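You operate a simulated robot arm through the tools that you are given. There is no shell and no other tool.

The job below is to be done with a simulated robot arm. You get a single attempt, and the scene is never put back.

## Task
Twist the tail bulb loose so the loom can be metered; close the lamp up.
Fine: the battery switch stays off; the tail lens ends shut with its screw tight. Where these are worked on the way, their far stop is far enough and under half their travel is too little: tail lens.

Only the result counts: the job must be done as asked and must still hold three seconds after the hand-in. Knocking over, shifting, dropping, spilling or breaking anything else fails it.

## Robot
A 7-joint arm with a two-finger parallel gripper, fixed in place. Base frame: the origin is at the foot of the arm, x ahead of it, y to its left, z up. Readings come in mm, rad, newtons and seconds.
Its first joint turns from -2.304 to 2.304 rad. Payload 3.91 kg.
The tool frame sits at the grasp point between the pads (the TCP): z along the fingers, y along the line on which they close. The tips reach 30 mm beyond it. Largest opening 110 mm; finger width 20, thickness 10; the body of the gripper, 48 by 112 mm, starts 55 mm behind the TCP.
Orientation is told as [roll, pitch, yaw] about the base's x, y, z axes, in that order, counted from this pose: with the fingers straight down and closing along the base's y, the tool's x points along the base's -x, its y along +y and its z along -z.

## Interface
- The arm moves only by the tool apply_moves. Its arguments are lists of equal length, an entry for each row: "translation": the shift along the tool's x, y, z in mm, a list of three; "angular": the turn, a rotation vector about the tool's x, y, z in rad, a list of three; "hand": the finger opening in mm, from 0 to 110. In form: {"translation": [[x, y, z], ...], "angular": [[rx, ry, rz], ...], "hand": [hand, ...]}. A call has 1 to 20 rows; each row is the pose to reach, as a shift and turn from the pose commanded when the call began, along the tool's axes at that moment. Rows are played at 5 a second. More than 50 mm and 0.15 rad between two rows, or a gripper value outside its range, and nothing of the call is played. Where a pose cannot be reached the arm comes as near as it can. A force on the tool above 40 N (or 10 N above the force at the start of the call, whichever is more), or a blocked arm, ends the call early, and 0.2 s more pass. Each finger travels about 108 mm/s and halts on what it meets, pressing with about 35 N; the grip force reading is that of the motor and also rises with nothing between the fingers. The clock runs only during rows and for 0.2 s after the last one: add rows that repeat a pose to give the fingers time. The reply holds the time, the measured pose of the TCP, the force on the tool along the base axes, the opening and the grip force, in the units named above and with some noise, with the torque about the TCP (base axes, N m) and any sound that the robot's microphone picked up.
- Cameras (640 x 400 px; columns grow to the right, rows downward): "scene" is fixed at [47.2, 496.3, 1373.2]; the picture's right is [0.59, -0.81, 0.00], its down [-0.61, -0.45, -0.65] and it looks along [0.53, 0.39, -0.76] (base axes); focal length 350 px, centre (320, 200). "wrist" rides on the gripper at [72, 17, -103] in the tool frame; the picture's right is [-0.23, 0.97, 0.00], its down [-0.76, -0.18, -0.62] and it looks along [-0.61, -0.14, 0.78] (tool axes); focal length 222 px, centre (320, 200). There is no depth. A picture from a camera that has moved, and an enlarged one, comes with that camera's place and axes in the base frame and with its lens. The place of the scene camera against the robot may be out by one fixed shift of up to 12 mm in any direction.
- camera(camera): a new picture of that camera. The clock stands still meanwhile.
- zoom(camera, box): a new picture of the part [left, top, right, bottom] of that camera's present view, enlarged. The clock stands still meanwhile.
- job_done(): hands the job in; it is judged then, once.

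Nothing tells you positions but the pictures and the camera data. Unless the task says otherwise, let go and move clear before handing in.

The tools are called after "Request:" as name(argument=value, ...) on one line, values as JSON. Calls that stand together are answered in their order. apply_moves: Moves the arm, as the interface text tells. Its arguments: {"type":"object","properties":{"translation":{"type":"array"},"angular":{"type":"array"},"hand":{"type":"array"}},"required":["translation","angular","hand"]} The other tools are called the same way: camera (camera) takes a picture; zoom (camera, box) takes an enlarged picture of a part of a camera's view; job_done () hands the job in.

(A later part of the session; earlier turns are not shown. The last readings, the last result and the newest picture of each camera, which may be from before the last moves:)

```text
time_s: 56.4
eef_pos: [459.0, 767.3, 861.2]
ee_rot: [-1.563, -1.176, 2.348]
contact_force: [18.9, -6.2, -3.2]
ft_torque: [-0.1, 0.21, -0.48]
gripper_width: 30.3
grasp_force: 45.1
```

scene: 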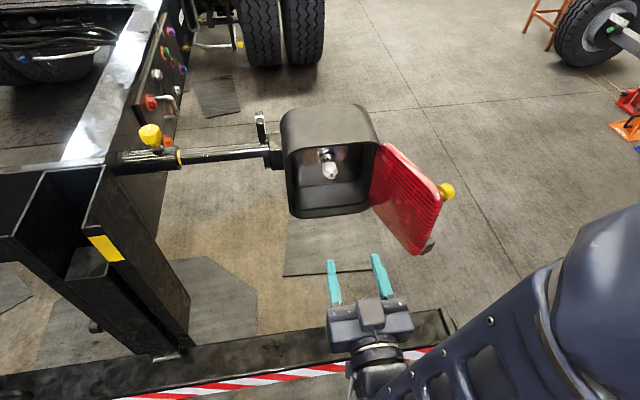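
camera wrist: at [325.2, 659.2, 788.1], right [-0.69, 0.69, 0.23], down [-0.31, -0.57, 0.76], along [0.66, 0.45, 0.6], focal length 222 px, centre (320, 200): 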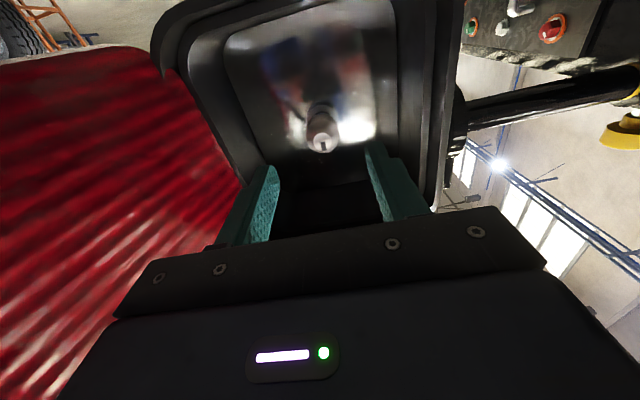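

Halved. A bit more of the same, then continue the twist.

Request:
apply_moves(translation=[[0.6, -1.4, 0], [0.6, -1.4, 0], [0.6, -1.4, 0], [0.6, -1.4, 0], [0.6, -1.4, 0]], angular=[[0, 0, 0], [0, 0, -0.1], [0, 0, -0.2], [0, 0, -0.3], [0, 0, -0.4]], hand=[28, 28, 28, 28, 28])

Request:
zoom(camera="wrist", box=[240, 80, 420, 220])

Request:
zoom(camera="scene", box=[305, 135, 355, 190])

```text
time_s: 57.6
eef_pos: [458.5, 766.3, 860.7]
ee_rot: [-1.569, -0.778, 2.352]
contact_force: [14.1, 4.1, 10.3]
ft_torque: [0.33, -0.25, -0.23]
gripper_width: 30.2
grasp_force: 45.0
```

```text
2.86 times, centred on (330, 150) of wrist
camera zoom: at [414.2, 664.5, 798.3], right [-0.6, 0.6, -0.54], down [-0.74, -0.14, 0.66], along [0.32, 0.79, 0.53], focal length 635 px, centre (291, 343)
```

zoom: 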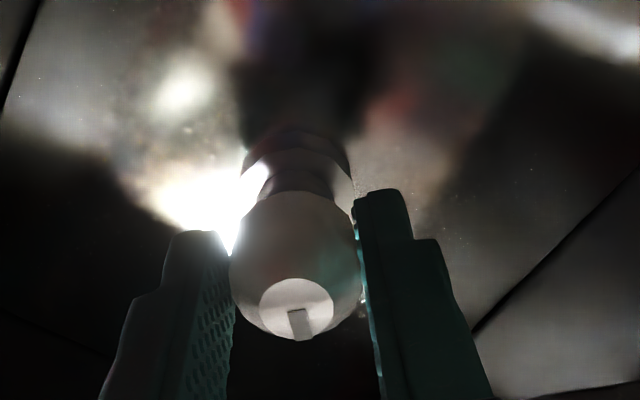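

```text
7.27 times, centred on (330, 162) of scene
camera zoom: at [47.2, 496.3, 1373.2], right [0.59, -0.81, 0.0], down [-0.61, -0.45, -0.65], along [0.53, 0.39, -0.76], focal length 2543 px, centre (247, 473)
```

zoom: 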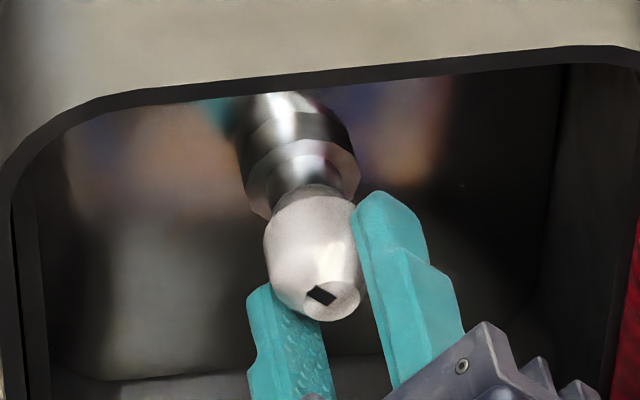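

The bulb has turned about 46° with the hand. I'll continue counter-clockwise with a small trim.

Request:
apply_moves(translation=[[-0.2, -0.9, 0], [-0.2, -0.9, 0], [-0.2, -0.9, 0], [-0.2, -0.9, 0], [-0.2, -0.9, 0]], angular=[[0, 0, -0.1], [0, 0, -0.2], [0, 0, -0.3], [0, 0, -0.4], [0, 0, -0.5]], hand=[28, 28, 28, 28, 28])

Request:
zoom(camera="wrist", box=[240, 80, 420, 220])

Request:
zoom(camera="scene", box=[305, 135, 355, 190])

```text
time_s: 58.8
eef_pos: [458.7, 765.4, 864.6]
ee_rot: [-1.571, -0.277, 2.352]
contact_force: [16.2, -17.7, 28.3]
ft_torque: [1.25, 0.09, -0.95]
gripper_width: 30.4
grasp_force: 45.0
```

```text
2.86 times, centred on (330, 150) of wrist
camera zoom: at [432.4, 645.4, 826.8], right [-0.34, 0.34, -0.87], down [-0.92, 0.05, 0.38], along [0.17, 0.94, 0.3], focal length 635 px, centre (291, 343)
```

zoom: 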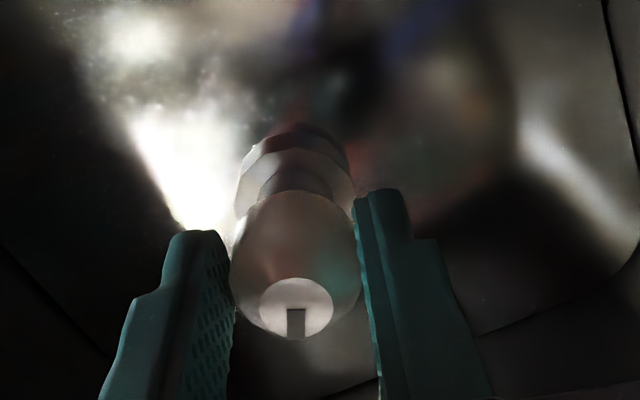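

```text
7.27 times, centred on (330, 162) of scene
camera zoom: at [47.2, 496.3, 1373.2], right [0.59, -0.81, 0.0], down [-0.61, -0.45, -0.65], along [0.53, 0.39, -0.76], focal length 2543 px, centre (247, 473)
```

zoom: 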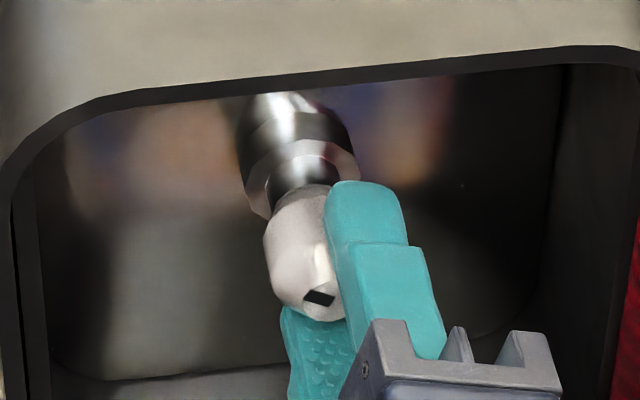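

The mark now lags the fingers a little and the axial torque rose to about 1 N·m, so the bulb has reached its stop at roughly 70°. I'll relieve the side load, then open the fingers.

Request:
apply_moves(translation=[[0.5, -1.2, 0], [0.9, -2.3, 0], [0.9, -2.3, 0]], angular=[[0, 0, 0], [0, 0, 0], [0, 0, 0]], hand=[28, 28, 28])

Request:
zoom(camera="wrist", box=[240, 80, 420, 220])

```text
time_s: 59.6
eef_pos: [458.8, 764.2, 863.9]
ee_rot: [-1.567, -0.278, 2.354]
contact_force: [15.5, -5.6, 15.0]
ft_torque: [0.84, -0.02, -0.2]
gripper_width: 30.1
grasp_force: 45.9
```

```text
2.86 times, centred on (330, 150) of wrist
camera zoom: at [432.6, 645.1, 827.3], right [-0.34, 0.34, -0.87], down [-0.92, 0.04, 0.38], along [0.17, 0.94, 0.3], focal length 635 px, centre (291, 343)
```

zoom: 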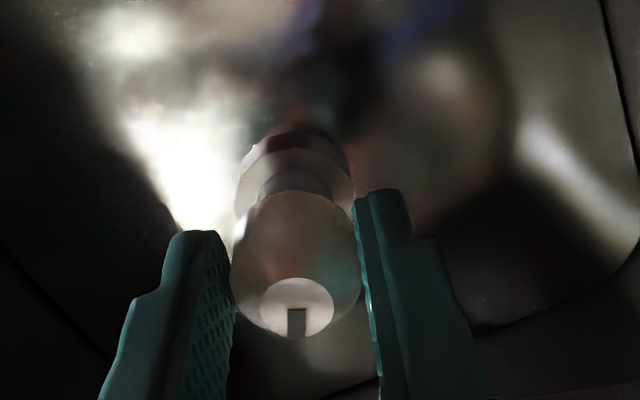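

I'll turn a bit more to confirm this really is the end stop rather than a friction slip.

Request:
apply_moves(translation=[[0.3, -0.8, 0], [0.3, -0.8, 0], [0.3, -0.8, 0], [0.3, -0.8, 0]], angular=[[0, 0, 0], [0, 0, -0.1], [0, 0, -0.2], [0, 0, -0.25]], hand=[28, 28, 28, 28])

Request:
zoom(camera="wrist", box=[240, 80, 420, 220])

Request:
zoom(camera="scene", box=[305, 135, 355, 190])

```text
time_s: 60.6
eef_pos: [458.1, 764.4, 865.1]
ee_rot: [-1.567, -0.025, 2.355]
contact_force: [-2.2, -5.8, 16.1]
ft_torque: [0.8, 0.08, -0.43]
gripper_width: 30.0
grasp_force: 44.9
```

```text
2.86 times, centred on (330, 150) of wrist
camera zoom: at [437.2, 639.9, 845.7], right [-0.18, 0.18, -0.97], down [-0.98, 0.1, 0.2], along [0.13, 0.98, 0.16], focal length 635 px, centre (291, 343)
```

zoom: 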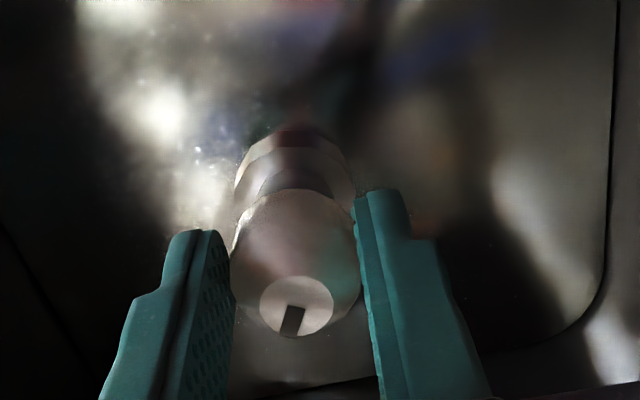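

```text
7.27 times, centred on (330, 162) of scene
camera zoom: at [47.2, 496.3, 1373.2], right [0.59, -0.81, 0.0], down [-0.61, -0.45, -0.65], along [0.53, 0.39, -0.76], focal length 2543 px, centre (247, 473)
```

zoom: 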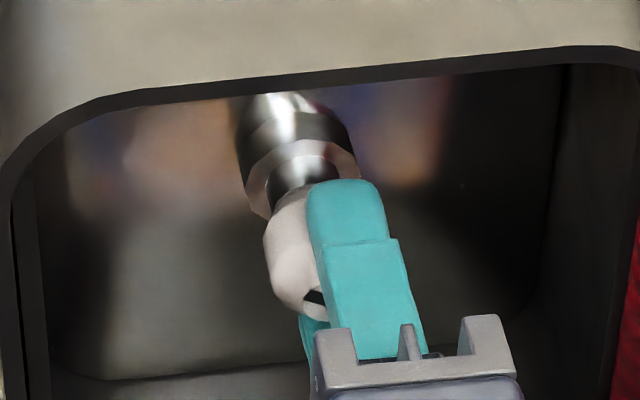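

The fingers now slip on the globe, so the bulb is at its loose stop. I'll open and back straight out.

Request:
apply_moves(translation=[[0, 0, 0], [0, 0, 0], [0, 0, 0], [0, 0, -20], [0, 0, -50], [0, 0, -80], [0, 0, -115], [0, 0, -150], [0, 0, -190]], angular=[[0, 0, 0], [0, 0, 0], [0, 0, 0], [0, 0, 0], [0, 0, 0], [0, 0, 0], [0, 0, 0], [0, 0, 0], [0, 0, 0]], hand=[40, 55, 60, 60, 60, 60, 60, 60, 60])

Request:
camera(camera="wrist")

Request:
zoom(camera="scene", box=[305, 135, 355, 190])

Request:
camera(camera="scene")

```text
time_s: 62.6
eef_pos: [324.7, 628.5, 867.4]
ee_rot: [-1.568, -0.028, 2.355]
contact_force: [0.4, 0.5, -0.3]
ft_torque: [-0.01, 0.03, 0.03]
gripper_width: 60.2
grasp_force: 0.0
```

```text
taken
camera wrist: at [302.0, 504.7, 847.2], right [-0.18, 0.18, -0.97], down [-0.97, 0.1, 0.2], along [0.13, 0.98, 0.16], focal length 222 px, centre (320, 200)
```

wrist: 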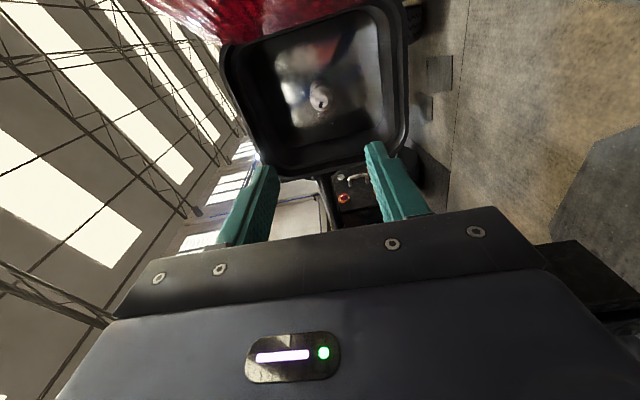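

```text
7.27 times, centred on (330, 162) of scene
camera zoom: at [47.2, 496.3, 1373.2], right [0.59, -0.81, 0.0], down [-0.61, -0.45, -0.65], along [0.53, 0.39, -0.76], focal length 2543 px, centre (247, 473)
```

zoom: 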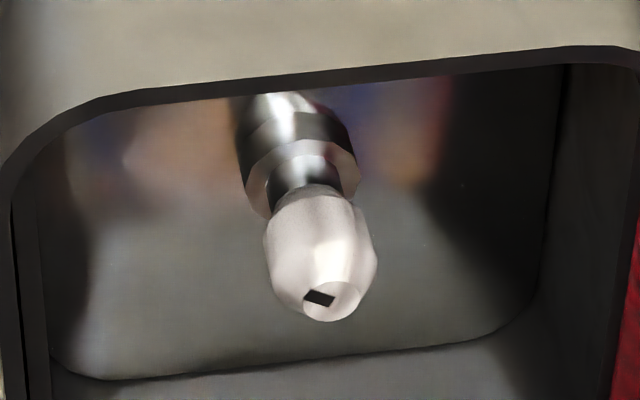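

```text
taken
```

scene: 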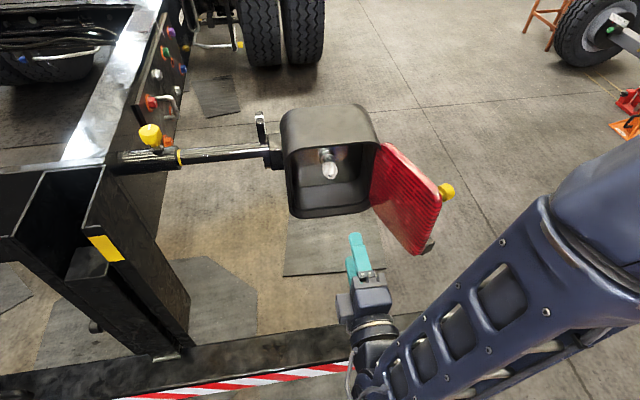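

The bulb sits loose in its socket with its mark now pointing sideways, and the lens is still at its stop. Next I unwind the roll, point the tool down and close the fingers for pushing the lens shut from the outside.

Request:
apply_moves(translation=[[0, 0, 0], [0, 0, 0], [0, 0, 0], [0, 0, 0], [0, 0, 0], [0, 0, 0], [0, 0, 0], [0, 0, 0], [0, 0, 0], [0, 0, 0], [0, 0, 0]], angular=[[0, 0, 0.141], [0, 0, 0.282], [0, 0, 0.423], [0, 0, 0.564], [0, 0, 0.705], [0, 0, 0.846], [0, 0, 0.987], [0, 0, 1.128], [0, 0, 1.269], [0, 0, 1.41], [0, 0, 1.55]], hand=[60, 60, 60, 60, 60, 60, 60, 60, 60, 60, 60])

Request:
apply_moves(translation=[[-18, 0, 0], [-36, 0, 0], [-54, 0, 0], [-72, 0, 0], [-90, 0, 0], [-108, 0, 0], [-126, 0, 0], [-144, 0, 0], [-162, 0, 0], [-180, 0, 0], [-195, 0, 0], [-195, 0, 0]], angular=[[0, 0.131, 0], [0, 0.262, 0], [0, 0.393, 0], [0, 0.524, 0], [0, 0.655, 0], [0, 0.786, 0], [0, 0.917, 0], [0, 1.048, 0], [0, 1.179, 0], [0, 1.31, 0], [0, 1.441, 0], [0, 1.571, 0]], hand=[50, 40, 30, 20, 10, 0, 0, 0, 0, 0, 0, 0])

Request:
camera(camera="scene")

```text
time_s: 65.0
eef_pos: [325.0, 630.0, 863.8]
ee_rot: [1.133, -1.563, -0.349]
contact_force: [-0.6, 0.4, -0.1]
ft_torque: [-0.02, -0.02, 0.0]
gripper_width: 59.9
grasp_force: 0.0
```

```text
time_s: 67.6
eef_pos: [327.2, 630.7, 1061.2]
ee_rot: [0.007, 0.005, 0.784]
contact_force: [0.0, 0.2, -0.8]
ft_torque: [0.07, 0.01, -0.03]
gripper_width: 0.0
grasp_force: 35.1
```

```text
taken
```

scene: 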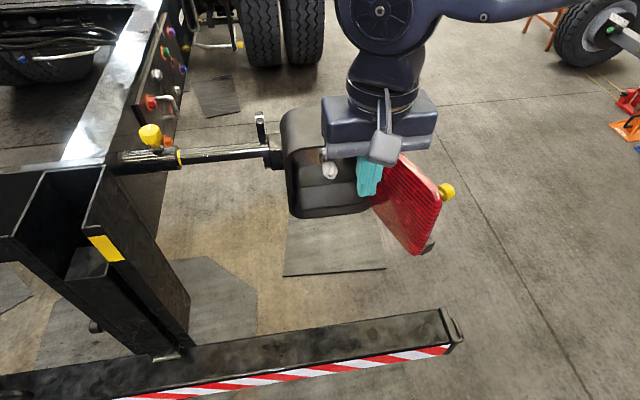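

The tool points down at 1061 mm. I'll move over to the right side of the open lens, staying high.

Request:
apply_moves(translation=[[-20, -29, 0], [-40, -58, 0], [-60, -87, 0], [-80, -116, 0], [-100, -145, 0], [-118, -170, 0], [-118, -170, 0]], angular=[[0, 0, 0], [0, 0, 0], [0, 0, 0], [0, 0, 0], [0, 0, 0], [0, 0, 0], [0, 0, 0]], hand=[0, 0, 0, 0, 0, 0, 0])

Request:
camera(camera="wrist")

Request:
zoom(camera="scene", box=[260, 60, 480, 280])

```text
time_s: 69.2
eef_pos: [531.5, 592.2, 1058.7]
ee_rot: [0.005, 0.004, 0.783]
contact_force: [1.0, 1.1, -0.5]
ft_torque: [0.02, 0.0, 0.0]
gripper_width: 0.0
grasp_force: 35.0
```

```text
taken
camera wrist: at [469.0, 552.1, 1162.3], right [-0.53, 0.85, 0.01], down [0.67, 0.41, 0.62], along [0.52, 0.33, -0.79], focal length 222 px, centre (320, 200)
```

wrist: 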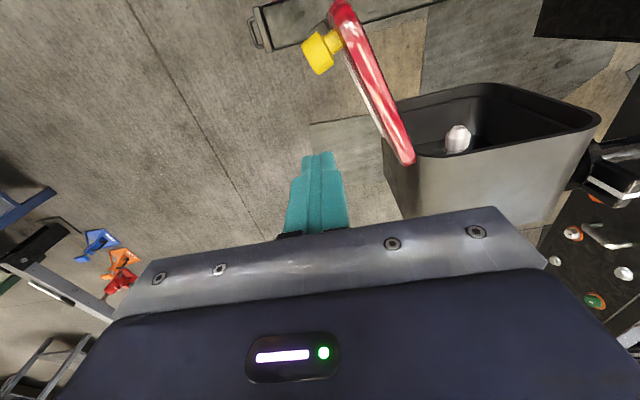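

```text
1.82 times, centred on (370, 170) of scene
camera zoom: at [47.2, 496.3, 1373.2], right [0.59, -0.81, 0.0], down [-0.61, -0.45, -0.65], along [0.53, 0.39, -0.76], focal length 636 px, centre (229, 254)
```

zoom: 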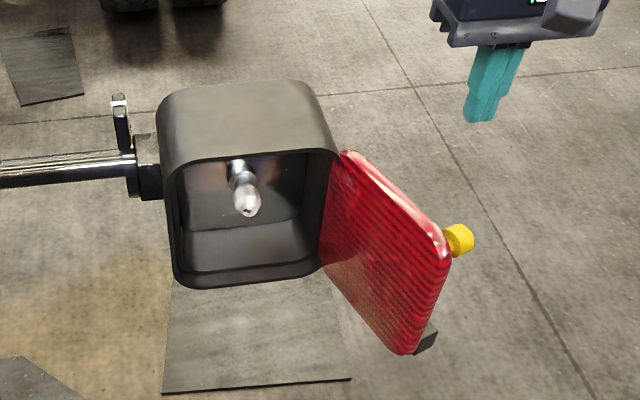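

The closed fingers are to the right of the open lens with about 30 mm clearance. I'll descend to lens height.

Request:
apply_moves(translation=[[0, 0, 30], [0, 0, 60], [0, 0, 90], [0, 0, 112], [0, 0, 112]], angular=[[0, 0, 0], [0, 0, 0], [0, 0, 0], [0, 0, 0], [0, 0, 0]], hand=[0, 0, 0, 0, 0])

Request:
camera(camera="wrist")

Request:
zoom(camera="scene", box=[260, 60, 480, 280])

```text
time_s: 70.4
eef_pos: [530.2, 595.0, 947.5]
ee_rot: [0.006, 0.004, 0.786]
contact_force: [0.2, 0.1, 0.5]
ft_torque: [0.01, 0.0, -0.01]
gripper_width: 0.0
grasp_force: 35.0
```

```text
taken
camera wrist: at [468.0, 554.9, 1050.8], right [-0.53, 0.85, 0.01], down [0.67, 0.41, 0.62], along [0.52, 0.33, -0.79], focal length 222 px, centre (320, 200)
```

wrist: 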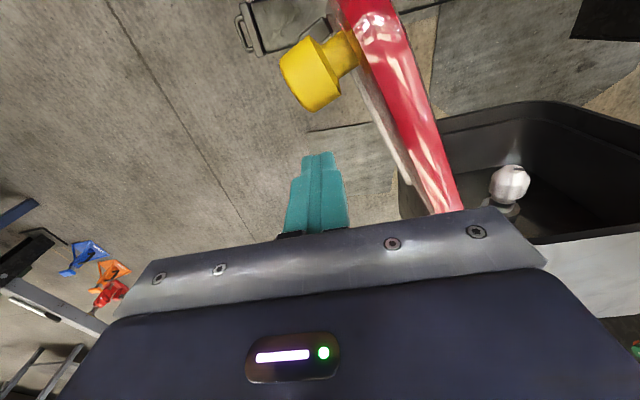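

```text
1.82 times, centred on (370, 170) of scene
camera zoom: at [47.2, 496.3, 1373.2], right [0.59, -0.81, 0.0], down [-0.61, -0.45, -0.65], along [0.53, 0.39, -0.76], focal length 636 px, centre (229, 254)
```

zoom: 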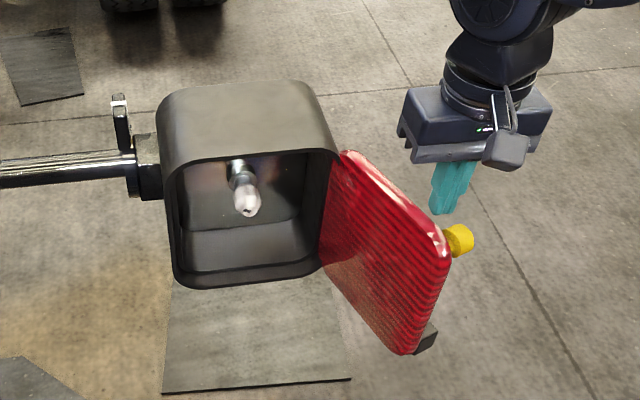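

Ready to push. I'll sweep the closed fingers along the arc so they press on the lens front between hinge and knob.

Request:
apply_moves(translation=[[11.7, 23.3, 0], [20.8, 38.2, 0], [27.6, 54.6, 0], [31.7, 69.8, 0], [33.9, 85, 0], [33.7, 100.8, 0], [31.2, 116.6, 0]], angular=[[0, 0, 0], [0, 0, 0], [0, 0, 0], [0, 0, 0], [0, 0, 0], [0, 0, 0], [0, 0, 0]], hand=[0, 0, 0, 0, 0, 0, 0])

Request:
camera(camera="wrist")

Request:
camera(camera="scene")

```text
time_s: 72.0
eef_pos: [423.7, 653.1, 947.6]
ee_rot: [0.005, 0.005, 0.784]
contact_force: [-0.1, -0.3, 0.5]
ft_torque: [0.01, 0.05, 0.0]
gripper_width: 0.1
grasp_force: 34.9
```

```text
taken
camera wrist: at [362.0, 613.6, 1050.8], right [-0.53, 0.85, 0.0], down [0.67, 0.41, 0.62], along [0.52, 0.33, -0.79], focal length 222 px, centre (320, 200)
```

wrist: 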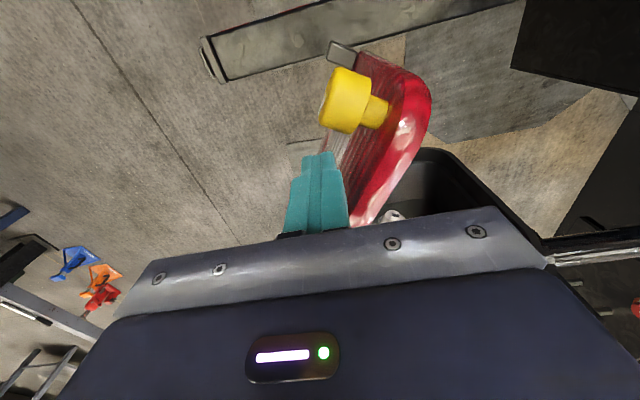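

```text
taken
```

scene: 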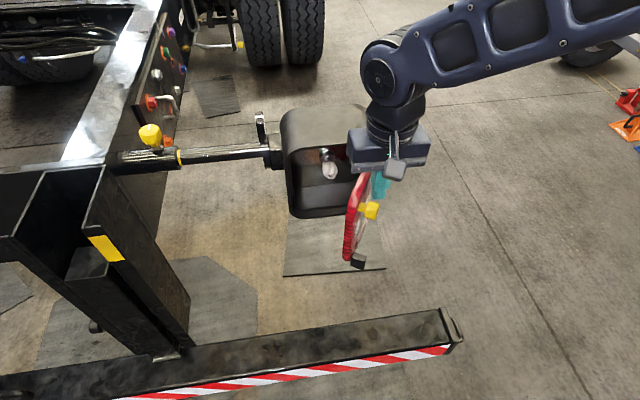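

The lens is half-way back. I'll continue closing until it's nearly shut.

Request:
apply_moves(translation=[[-5, 15.6, 0], [-12.5, 30.4, 0], [-22.3, 44.2, 0], [-34.6, 56.4, 0], [-43.7, 63.5, 0], [-53.7, 69.6, 0]], angular=[[0, 0, 0], [0, 0, 0], [0, 0, 0], [0, 0, 0], [0, 0, 0], [0, 0, 0]], hand=[0, 0, 0, 0, 0, 0])

Request:
camera(camera="wrist")

Request:
zoom(camera="scene", box=[240, 60, 420, 240])

```text
time_s: 73.4
eef_pos: [414.0, 740.5, 947.3]
ee_rot: [0.005, 0.004, 0.782]
contact_force: [0.2, -0.2, 0.2]
ft_torque: [-0.04, 0.02, 0.04]
gripper_width: 0.3
grasp_force: 35.0
```

```text
taken
camera wrist: at [351.9, 701.7, 1050.7], right [-0.53, 0.85, 0.01], down [0.67, 0.41, 0.62], along [0.52, 0.33, -0.79], focal length 222 px, centre (320, 200)
```

wrist: 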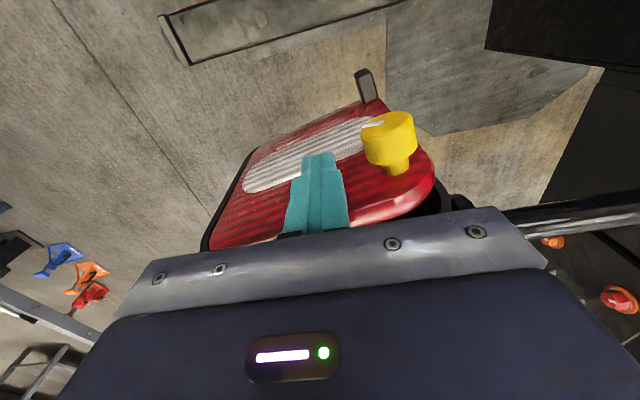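

```text
2.22 times, centred on (330, 150) of scene
camera zoom: at [47.2, 496.3, 1373.2], right [0.59, -0.81, 0.0], down [-0.61, -0.45, -0.65], along [0.53, 0.39, -0.76], focal length 777 px, centre (298, 311)
```

zoom: 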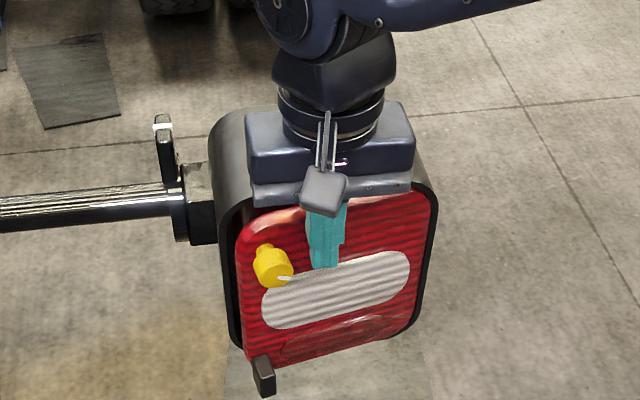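

Nearly shut. I'll press the last 22 mm and watch the force for the lens seating.

Request:
apply_moves(translation=[[-6, 3, 0], [-11, 5, 0], [-16, 7, 0], [-20, 8.5, 0], [-23, 8.8, 0], [-23, 8.8, 0]], angular=[[0, 0, 0], [0, 0, 0], [0, 0, 0], [0, 0, 0], [0, 0, 0], [0, 0, 0]], hand=[0, 0, 0, 0, 0, 0])

Request:
camera(camera="wrist")

Request:
zoom(camera="scene", box=[240, 60, 420, 240])

```text
time_s: 74.8
eef_pos: [422.5, 762.8, 947.2]
ee_rot: [0.006, 0.005, 0.786]
contact_force: [-8.0, -13.0, 3.4]
ft_torque: [0.18, -0.16, -0.15]
gripper_width: 0.2
grasp_force: 35.0
```

```text
taken
camera wrist: at [360.9, 722.9, 1050.0], right [-0.53, 0.85, 0.0], down [0.67, 0.41, 0.62], along [0.52, 0.33, -0.79], focal length 222 px, centre (320, 200)
```

wrist: 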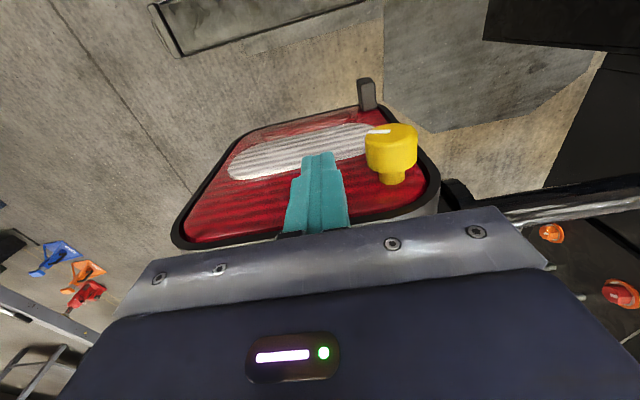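

```text
2.22 times, centred on (330, 150) of scene
camera zoom: at [47.2, 496.3, 1373.2], right [0.59, -0.81, 0.0], down [-0.61, -0.45, -0.65], along [0.53, 0.39, -0.76], focal length 777 px, centre (298, 311)
```

zoom: 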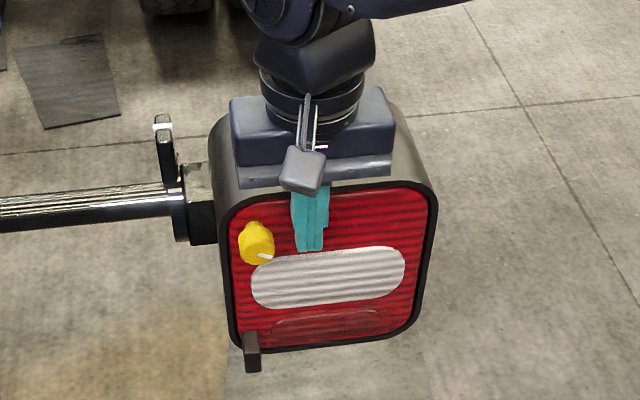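

The lens looks flush in its frame, with about 15 N reaction. I'll press 2 mm more to be sure it's seated, then lift off.

Request:
apply_moves(translation=[[-1, 0, 0], [-2, 0, 0], [-2, 0, 0]], angular=[[0, 0, 0], [0, 0, 0], [0, 0, 0]], hand=[0, 0, 0])

Request:
apply_moves(translation=[[10, 0, 0], [25, 0, 0], [40, 0, -20], [50, 0, -60], [60, 0, -100], [90, 0, -110], [130, 0, -110], [160, 0, -110]], angular=[[0, 0, 0], [0, 0, 0], [0, 0, 0], [0, 0, 0], [0, 0, 0], [0, 0, 0], [0, 0, 0], [0, 0, 0]], hand=[0, 0, 0, 0, 0, 20, 40, 60])

Request:
zoom(camera="wrist", box=[180, 40, 460, 240])

Request:
zoom(camera="scene", box=[260, 90, 400, 240])

```text
time_s: 75.5
eef_pos: [422.1, 762.6, 945.6]
ee_rot: [0.005, 0.011, 0.785]
contact_force: [-7.3, -14.8, 6.7]
ft_torque: [0.23, -0.15, -0.16]
gripper_width: 0.1
grasp_force: 35.2
stopped in row 3: the force on the tool passed its limit at 41 N (the readings are from after the stop); the commanded pose is now the measured one
```

```text
time_s: 77.3
eef_pos: [309.8, 650.6, 1055.9]
ee_rot: [0.005, 0.008, 0.786]
contact_force: [0.0, 0.8, -0.1]
ft_torque: [-0.01, -0.01, 0.02]
gripper_width: 60.0
grasp_force: 0.0
```

```text
2.00 times, centred on (320, 140) of wrist
camera zoom: at [248.9, 611.1, 1160.0], right [-0.53, 0.85, 0.0], down [0.67, 0.41, 0.62], along [0.52, 0.33, -0.79], focal length 444 px, centre (320, 320)
```

zoom: 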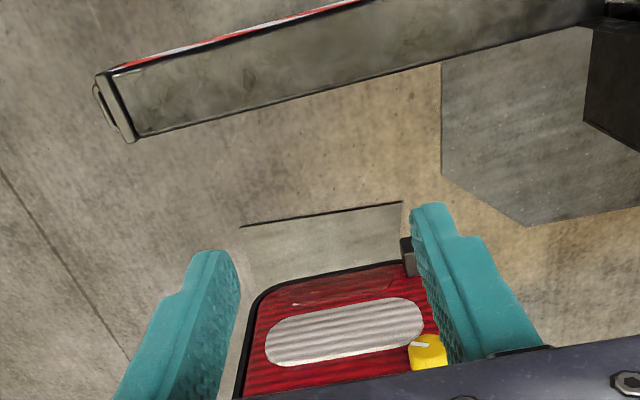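

```text
2.67 times, centred on (330, 165) of scene
camera zoom: at [47.2, 496.3, 1373.2], right [0.59, -0.81, 0.0], down [-0.61, -0.45, -0.65], along [0.53, 0.39, -0.76], focal length 932 px, centre (293, 293)
```

zoom: 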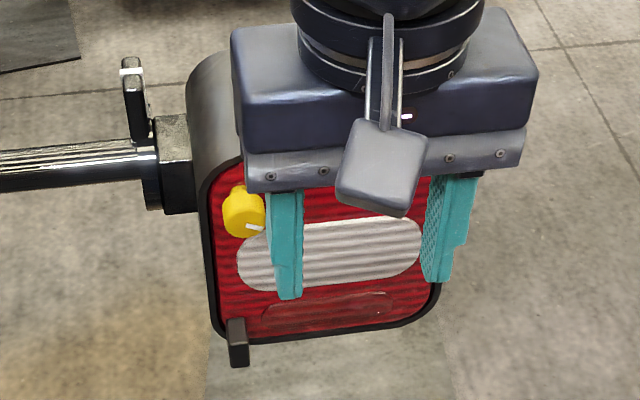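

The lens is shut and flush; the screw's mark points lower right, where I left it. I'll set the tool horizontal again at screw height and pre-wind the roll so I can tighten clockwise over a long range.

Request:
apply_moves(translation=[[4, 4, 10], [8, 8, 20], [12, 12, 30], [16, 16, 40], [20, 20, 50], [24, 24, 60], [28, 28, 70], [32, 32, 80], [36, 36, 90], [40, 40, 100], [40, 41, 110], [40, 41, 121]], angular=[[0, -0.131, 0], [0, -0.262, 0], [0, -0.393, 0], [0, -0.524, 0], [0, -0.655, 0], [0, -0.786, 0], [0, -0.917, 0], [0, -1.048, 0], [0, -1.179, 0], [0, -1.31, 0], [0, -1.441, 0], [0, -1.571, 0]], hand=[60, 60, 60, 60, 60, 60, 60, 60, 60, 60, 60, 60])

Request:
apply_moves(translation=[[0, 0, 0], [0, 0, 0], [0, 0, 0], [0, 0, 0], [0, 0, 0], [0, 0, 0], [0, 0, 0], [0, 0, 0], [0, 0, 0], [0, 0, 0], [0, 0, 0], [0, 0, 0], [0, 0, 0], [0, 0, 0], [0, 0, 0], [0, 0, 0], [0, 0, 0], [0, 0, 0], [0, 0, 0], [0, 0, 0]], angular=[[0, 0, -0.14], [0, 0, -0.28], [0, 0, -0.42], [0, 0, -0.56], [0, 0, -0.7], [0, 0, -0.84], [0, 0, -0.98], [0, 0, -1.12], [0, 0, -1.26], [0, 0, -1.4], [0, 0, -1.54], [0, 0, -1.68], [0, 0, -1.82], [0, 0, -1.96], [0, 0, -2.1], [0, 0, -2.24], [0, 0, -2.38], [0, 0, -2.52], [0, 0, -2.66], [0, 0, -2.8]], hand=[60, 60, 60, 60, 60, 60, 60, 60, 60, 60, 60, 60, 60, 60, 60, 60, 60, 60, 60, 60])

Request:
apply_moves(translation=[[0, 0, 0], [0, 0, 0], [0, 0, 0], [0, 0, 0], [0, 0, 0], [0, 0, 0], [0, 0, 0]], angular=[[0, 0, -0.14], [0, 0, -0.28], [0, 0, -0.42], [0, 0, -0.56], [0, 0, -0.7], [0, 0, -0.84], [0, 0, -0.9]], hand=[60, 60, 60, 60, 60, 60, 60])

Request:
camera(camera="wrist")

Request:
camera(camera="scene")

```text
time_s: 79.9
eef_pos: [251.7, 650.5, 936.4]
ee_rot: [0.694, -1.561, 0.092]
contact_force: [0.3, -0.6, -0.2]
ft_torque: [0.0, 0.04, 0.01]
gripper_width: 59.7
grasp_force: 0.1
out of reach, approached as far as the arm can: row 7
```

```text
time_s: 84.1
eef_pos: [253.4, 651.1, 936.9]
ee_rot: [-1.546, 1.228, 2.38]
contact_force: [-0.6, 0.5, -0.4]
ft_torque: [0.0, -0.02, 0.0]
gripper_width: 59.8
grasp_force: 0.1
```

```text
time_s: 85.7
eef_pos: [253.5, 651.8, 937.1]
ee_rot: [1.555, 1.016, -0.799]
contact_force: [-0.7, -0.7, -0.1]
ft_torque: [0.0, 0.03, 0.01]
gripper_width: 59.9
grasp_force: 0.0
```

```text
taken
camera wrist: at [163.7, 594.8, 1007.6], right [0.67, -0.67, 0.32], down [-0.27, -0.62, -0.74], along [0.69, 0.41, -0.6], focal length 222 px, centre (320, 200)
```

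wrist: 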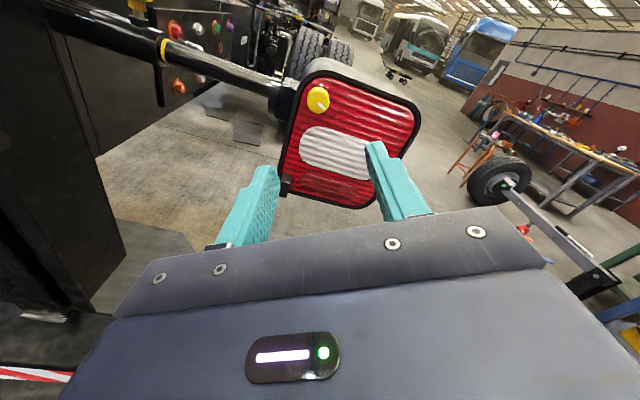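

```text
taken
```

scene: 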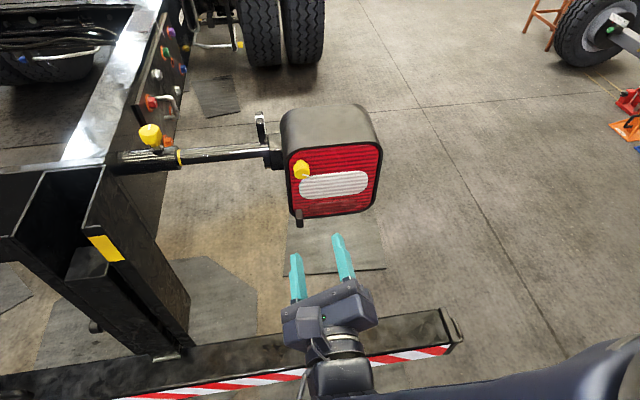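

The roll is pre-wound with the camera on top and a clear view of the knob. I'll advance to just short of the knob, lowering about 3 mm to its centre height.

Request:
apply_moves(translation=[[-1, -0.6, 30], [-2, -1.2, 60], [-2.4, -1.5, 90], [-2.4, -1.5, 115], [-2.4, -1.5, 130], [-2.4, -1.5, 130]], angular=[[0, 0, 0], [0, 0, 0], [0, 0, 0], [0, 0, 0], [0, 0, 0], [0, 0, 0]], hand=[60, 60, 60, 60, 60, 60])

Request:
zoom(camera="wrist", box=[240, 110, 420, 220])

Request:
zoom(camera="scene", box=[260, 130, 380, 250])

```text
time_s: 87.1
eef_pos: [347.3, 742.5, 932.1]
ee_rot: [1.556, 1.018, -0.799]
contact_force: [-0.2, -0.1, 0.0]
ft_torque: [-0.01, 0.0, 0.05]
gripper_width: 59.9
grasp_force: 0.0
```

```text
3.56 times, centred on (330, 165) of wrist
camera zoom: at [258.5, 685.8, 1003.1], right [0.67, -0.67, 0.32], down [-0.27, -0.62, -0.74], along [0.69, 0.41, -0.6], focal length 790 px, centre (284, 324)
```

zoom: 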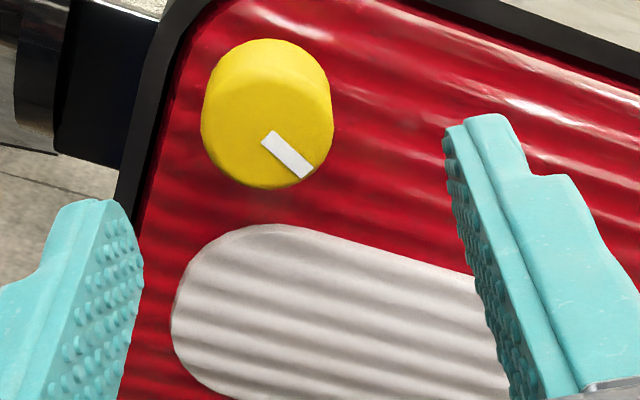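

```text
3.33 times, centred on (320, 190) of scene
camera zoom: at [47.2, 496.3, 1373.2], right [0.59, -0.81, 0.0], down [-0.61, -0.45, -0.65], along [0.53, 0.39, -0.76], focal length 1166 px, centre (320, 233)
```

zoom: 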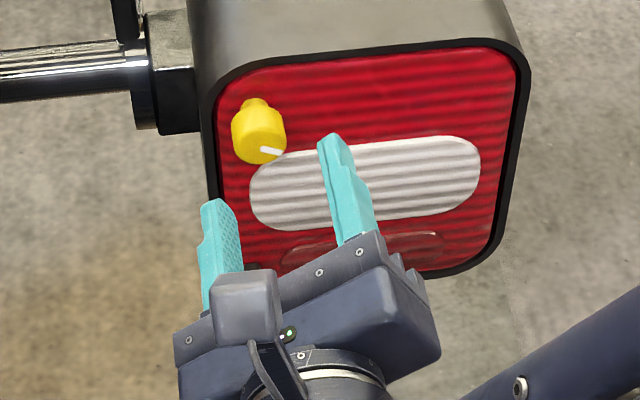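

The knob sits about 3 mm off the tool axis. I'll correct and advance 34 mm so the pads straddle it.

Request:
apply_moves(translation=[[2, -2.6, 0], [2, -2.6, 17], [2, -2.6, 34], [2, -2.6, 34]], angular=[[0, 0, 0], [0, 0, 0], [0, 0, 0], [0, 0, 0]], hand=[60, 60, 60, 60])

Request:
zoom(camera="wrist", box=[240, 110, 420, 220])

Request:
zoom(camera="scene", box=[260, 130, 380, 250])

```text
time_s: 88.1
eef_pos: [368.0, 770.8, 932.7]
ee_rot: [1.554, 1.018, -0.8]
contact_force: [-0.3, -0.4, -0.2]
ft_torque: [0.0, -0.02, -0.01]
gripper_width: 60.1
grasp_force: 0.0
```

```text
3.56 times, centred on (330, 165) of wrist
camera zoom: at [278.9, 714.2, 1003.3], right [0.67, -0.67, 0.32], down [-0.27, -0.62, -0.74], along [0.69, 0.41, -0.6], focal length 790 px, centre (284, 324)
```

zoom: 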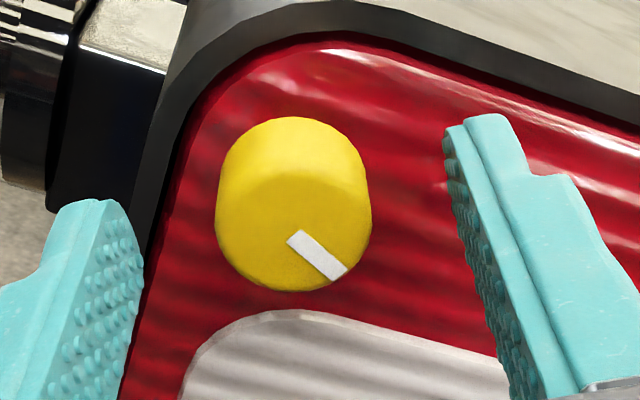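

```text
3.33 times, centred on (320, 190) of scene
camera zoom: at [47.2, 496.3, 1373.2], right [0.59, -0.81, 0.0], down [-0.61, -0.45, -0.65], along [0.53, 0.39, -0.76], focal length 1166 px, centre (320, 233)
```

zoom: 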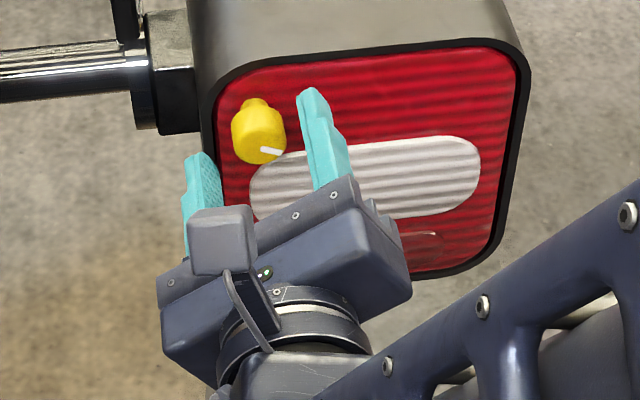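

The view matches the earlier good grip apart from 1.8 mm in y. I'll correct that and close on the knob.

Request:
apply_moves(translation=[[0, 1.8, 0], [0, 1.8, 0], [0, 1.8, 0], [0, 1.8, 0], [0, 1.8, 0]], angular=[[0, 0, 0], [0, 0, 0], [0, 0, 0], [0, 0, 0], [0, 0, 0]], hand=[60, 45, 34, 24, 24])

Request:
zoom(camera="wrist", box=[240, 110, 420, 220])

```text
time_s: 89.3
eef_pos: [369.8, 769.6, 933.9]
ee_rot: [1.557, 1.017, -0.798]
contact_force: [-1.9, -2.1, -0.8]
ft_torque: [0.25, -0.21, -0.34]
gripper_width: 26.8
grasp_force: 45.0
```

```text
3.56 times, centred on (330, 165) of wrist
camera zoom: at [280.2, 713.5, 1004.2], right [0.67, -0.67, 0.32], down [-0.27, -0.62, -0.74], along [0.69, 0.41, -0.6], focal length 790 px, centre (284, 324)
```

zoom: 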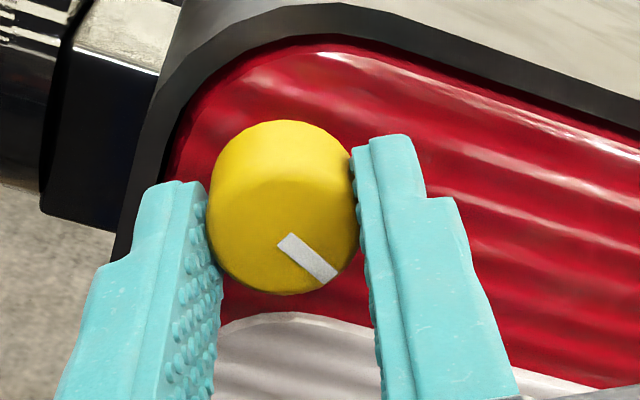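

Nearly perfect grip with 3 N side load. Now I tighten clockwise in steps.

Request:
apply_moves(translation=[[0, 0, 0], [0, 0, 0], [0, 0, 0], [0, 0, 0], [0, 0, 0]], angular=[[0, 0, 0.12], [0, 0, 0.24], [0, 0, 0.36], [0, 0, 0.48], [0, 0, 0.6]], hand=[24, 24, 24, 24, 24])

```text
time_s: 90.5
eef_pos: [368.1, 767.7, 934.4]
ee_rot: [-1.409, 1.522, 2.516]
contact_force: [8.3, 1.5, 5.4]
ft_torque: [-0.26, 0.23, 0.66]
gripper_width: 27.0
grasp_force: 45.2
```

Low loads. Continuing clockwise.

Request:
apply_moves(translation=[[0.4, 0.4, 0], [0.4, 0.4, 0], [0.4, 0.4, 0], [0.4, 0.4, 0], [0.4, 0.4, 0]], angular=[[0, 0, 0.12], [0, 0, 0.24], [0, 0, 0.36], [0, 0, 0.48], [0, 0, 0.6]], hand=[24, 24, 24, 24, 24])

Request:
zoom(camera="wrist", box=[240, 110, 420, 220])

```text
time_s: 91.7
eef_pos: [368.1, 768.9, 933.1]
ee_rot: [-1.556, 0.922, 2.367]
contact_force: [2.0, 5.2, -4.2]
ft_torque: [-0.12, 0.11, 0.8]
gripper_width: 26.9
grasp_force: 45.1
```

```text
3.56 times, centred on (330, 165) of wrist
camera zoom: at [336.3, 655.4, 981.3], right [0.45, -0.46, -0.77], down [-0.87, -0.02, -0.49], along [0.21, 0.89, -0.4], focal length 790 px, centre (284, 324)
```

zoom: 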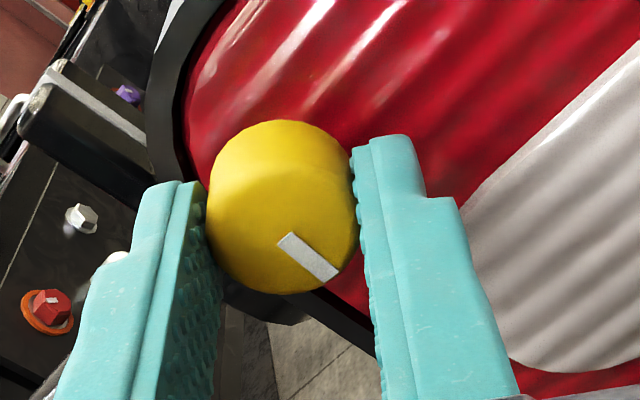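

The knob follows with low loads. Continuing.

Request:
apply_moves(translation=[[0, 0, 0], [0, 0, 0], [0, 0, 0], [0, 0, 0], [0, 0, 0]], angular=[[0, 0, 0.12], [0, 0, 0.24], [0, 0, 0.36], [0, 0, 0.48], [0, 0, 0.6]], hand=[24, 24, 24, 24, 24])

```text
time_s: 92.9
eef_pos: [367.8, 768.8, 933.8]
ee_rot: [-1.561, 0.323, 2.359]
contact_force: [-3.7, 11.1, -11.1]
ft_torque: [-0.01, -0.05, 1.18]
gripper_width: 26.8
grasp_force: 45.4
```

Small side load building; I'll trim and continue.

Request:
apply_moves(translation=[[-0.9, 0.5, 0], [-0.9, 0.5, 0], [-0.9, 0.5, 0], [-0.9, 0.5, 0], [-0.9, 0.5, 0]], angular=[[0, 0, 0.1], [0, 0, 0.2], [0, 0, 0.3], [0, 0, 0.4], [0, 0, 0.5]], hand=[24, 24, 24, 24, 24])

Request:
zoom(camera="wrist", box=[240, 110, 420, 220])

```text
time_s: 94.1
eef_pos: [369.4, 768.9, 933.8]
ee_rot: [-1.563, -0.177, 2.354]
contact_force: [-2.9, -3.2, -4.0]
ft_torque: [0.22, -0.2, -0.51]
gripper_width: 26.7
grasp_force: 44.7
```

```text
3.56 times, centred on (330, 165) of wrist
camera zoom: at [343.5, 647.3, 904.7], right [-0.28, 0.28, -0.92], down [-0.95, 0.07, 0.31], along [0.15, 0.96, 0.24], focal length 790 px, centre (284, 324)
```

zoom: 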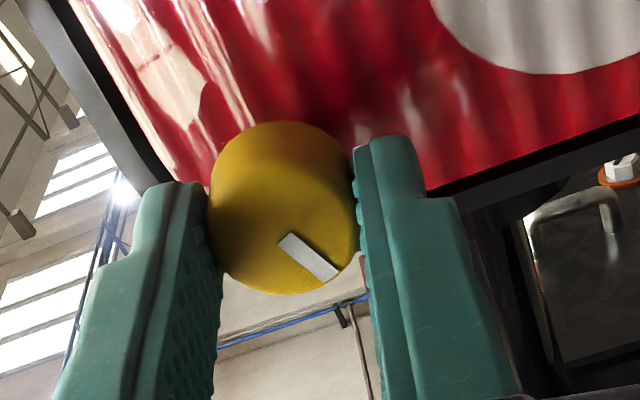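

Loads are low and the knob still follows. Continuing.

Request:
apply_moves(translation=[[0, 0, 0], [0, 0, 0], [0, 0, 0], [0, 0, 0], [0, 0, 0]], angular=[[0, 0, 0.1], [0, 0, 0.2], [0, 0, 0.3], [0, 0, 0.4], [0, 0, 0.5]], hand=[24, 24, 24, 24, 24])

```text
time_s: 95.3
eef_pos: [367.8, 768.9, 933.9]
ee_rot: [-1.562, -0.679, 2.351]
contact_force: [-1.4, -9.6, 17.9]
ft_torque: [-0.22, 0.18, -0.74]
gripper_width: 26.9
grasp_force: 44.9
```

Trim for the z load and keep tightening.

Request:
apply_moves(translation=[[-0.4, -1.2, 0], [-0.4, -1.2, 0], [-0.4, -1.2, 0], [-0.4, -1.2, 0], [-0.4, -1.2, 0]], angular=[[0, 0, 0.1], [0, 0, 0.2], [0, 0, 0.3], [0, 0, 0.4], [0, 0, 0.5]], hand=[24, 24, 24, 24, 24])

Request:
zoom(camera="wrist", box=[240, 110, 420, 220])

```text
time_s: 96.5
eef_pos: [367.2, 767.7, 935.3]
ee_rot: [-1.548, -1.179, 2.335]
contact_force: [0.2, 20.5, 8.2]
ft_torque: [0.19, -0.15, 1.04]
gripper_width: 26.9
grasp_force: 44.8
```

```text
3.56 times, centred on (330, 165) of wrist
camera zoom: at [303.3, 685.3, 861.2], right [-0.7, 0.7, -0.16], down [-0.53, -0.35, 0.78], along [0.48, 0.63, 0.61], focal length 790 px, centre (284, 324)
```

zoom: 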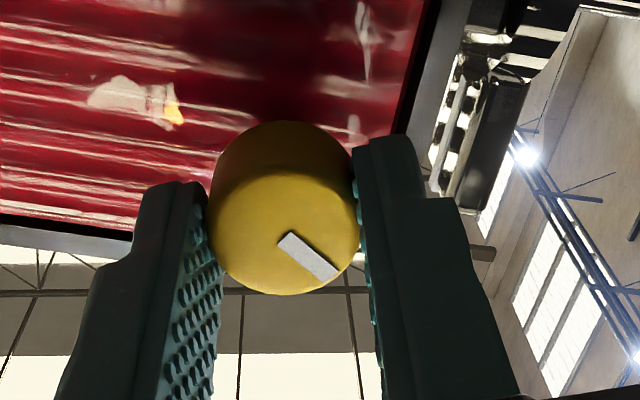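

No slip so far, 3.3 rad back. I'll trim and go on toward the original position.

Request:
apply_moves(translation=[[-0.9, 0.7, 0], [-0.9, 0.7, 0], [-0.9, 0.7, 0], [-0.9, 0.7, 0], [-0.9, 0.7, 0]], angular=[[0, 0, 0.1], [0, 0, 0.2], [0, 0, 0.3], [0, 0, 0.4], [0, 0, 0.5]], hand=[24, 24, 24, 24, 24])

Request:
zoom(camera="wrist", box=[240, 110, 420, 220])

Request:
zoom(camera="scene", box=[280, 150, 325, 185])

```text
time_s: 97.7
eef_pos: [368.1, 768.4, 934.5]
ee_rot: [1.477, -1.464, -0.693]
contact_force: [-7.8, -13.9, -7.4]
ft_torque: [-0.29, 0.27, 0.31]
gripper_width: 27.0
grasp_force: 44.9
```

```text
3.56 times, centred on (330, 165) of wrist
camera zoom: at [277.5, 711.2, 864.4], right [-0.67, 0.67, 0.33], down [-0.25, -0.62, 0.74], along [0.7, 0.41, 0.58], focal length 790 px, centre (284, 324)
```

zoom: 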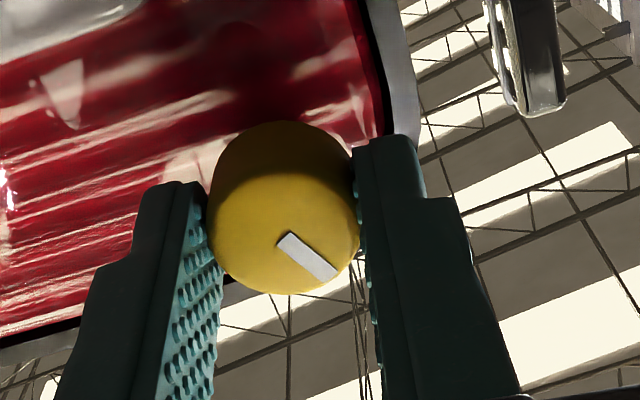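

```text
11.43 times, centred on (302, 168) of scene
camera zoom: at [47.2, 496.3, 1373.2], right [0.59, -0.81, 0.0], down [-0.61, -0.45, -0.65], along [0.53, 0.39, -0.76], focal length 3996 px, centre (520, 571)
```

zoom: 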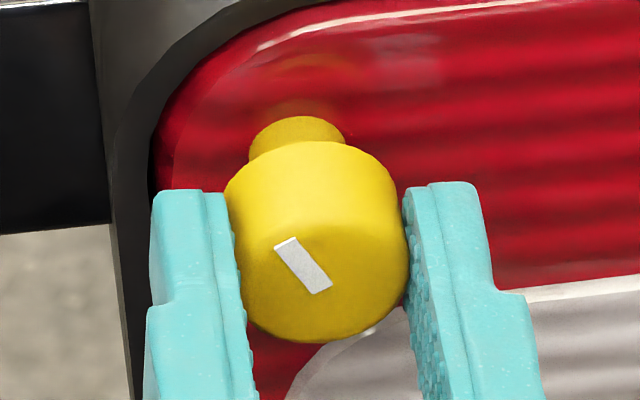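

About 15° remain to the original mark position. I'll continue and look for the rise in axial torque at the tight stop.

Request:
apply_moves(translation=[[0.4, -0.3, 0], [0.4, -0.3, 0], [0.4, -0.3, 0], [0.4, -0.3, 0]], angular=[[0, 0, 0.1], [0, 0, 0.2], [0, 0, 0.3], [0, 0, 0.35]], hand=[24, 24, 24, 24])

Request:
zoom(camera="wrist", box=[240, 110, 420, 220])

Request:
zoom(camera="scene", box=[280, 150, 325, 185])

```text
time_s: 98.7
eef_pos: [367.6, 768.5, 934.5]
ee_rot: [1.552, -1.115, -0.768]
contact_force: [-0.6, -2.4, -13.2]
ft_torque: [-0.33, 0.33, 0.59]
gripper_width: 27.0
grasp_force: 44.7
```

```text
3.56 times, centred on (330, 165) of wrist
camera zoom: at [262.1, 728.1, 876.9], right [-0.54, 0.55, 0.63], down [-0.09, -0.79, 0.61], along [0.83, 0.28, 0.48], focal length 790 px, centre (284, 324)
```

zoom: 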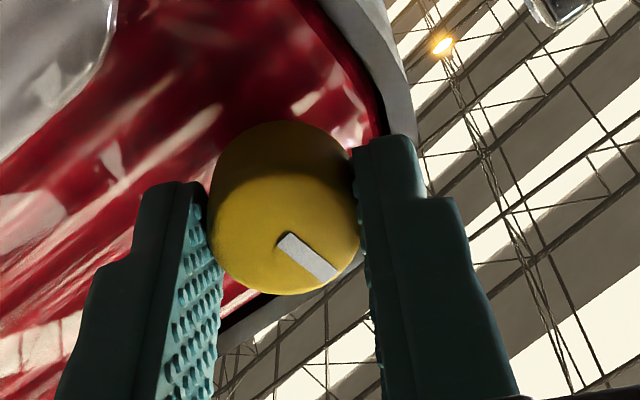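

```text
11.43 times, centred on (302, 168) of scene
camera zoom: at [47.2, 496.3, 1373.2], right [0.59, -0.81, 0.0], down [-0.61, -0.45, -0.65], along [0.53, 0.39, -0.76], focal length 3996 px, centre (520, 571)
```

zoom: 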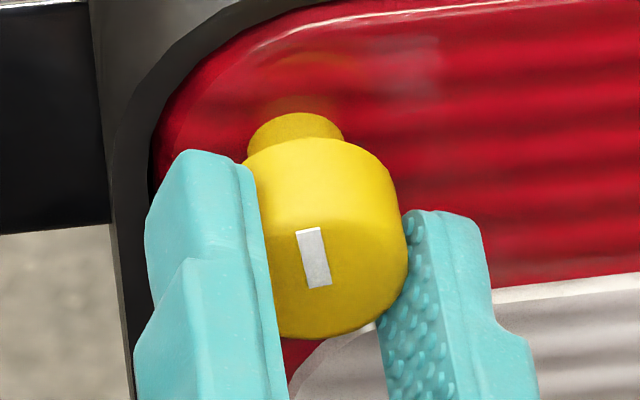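

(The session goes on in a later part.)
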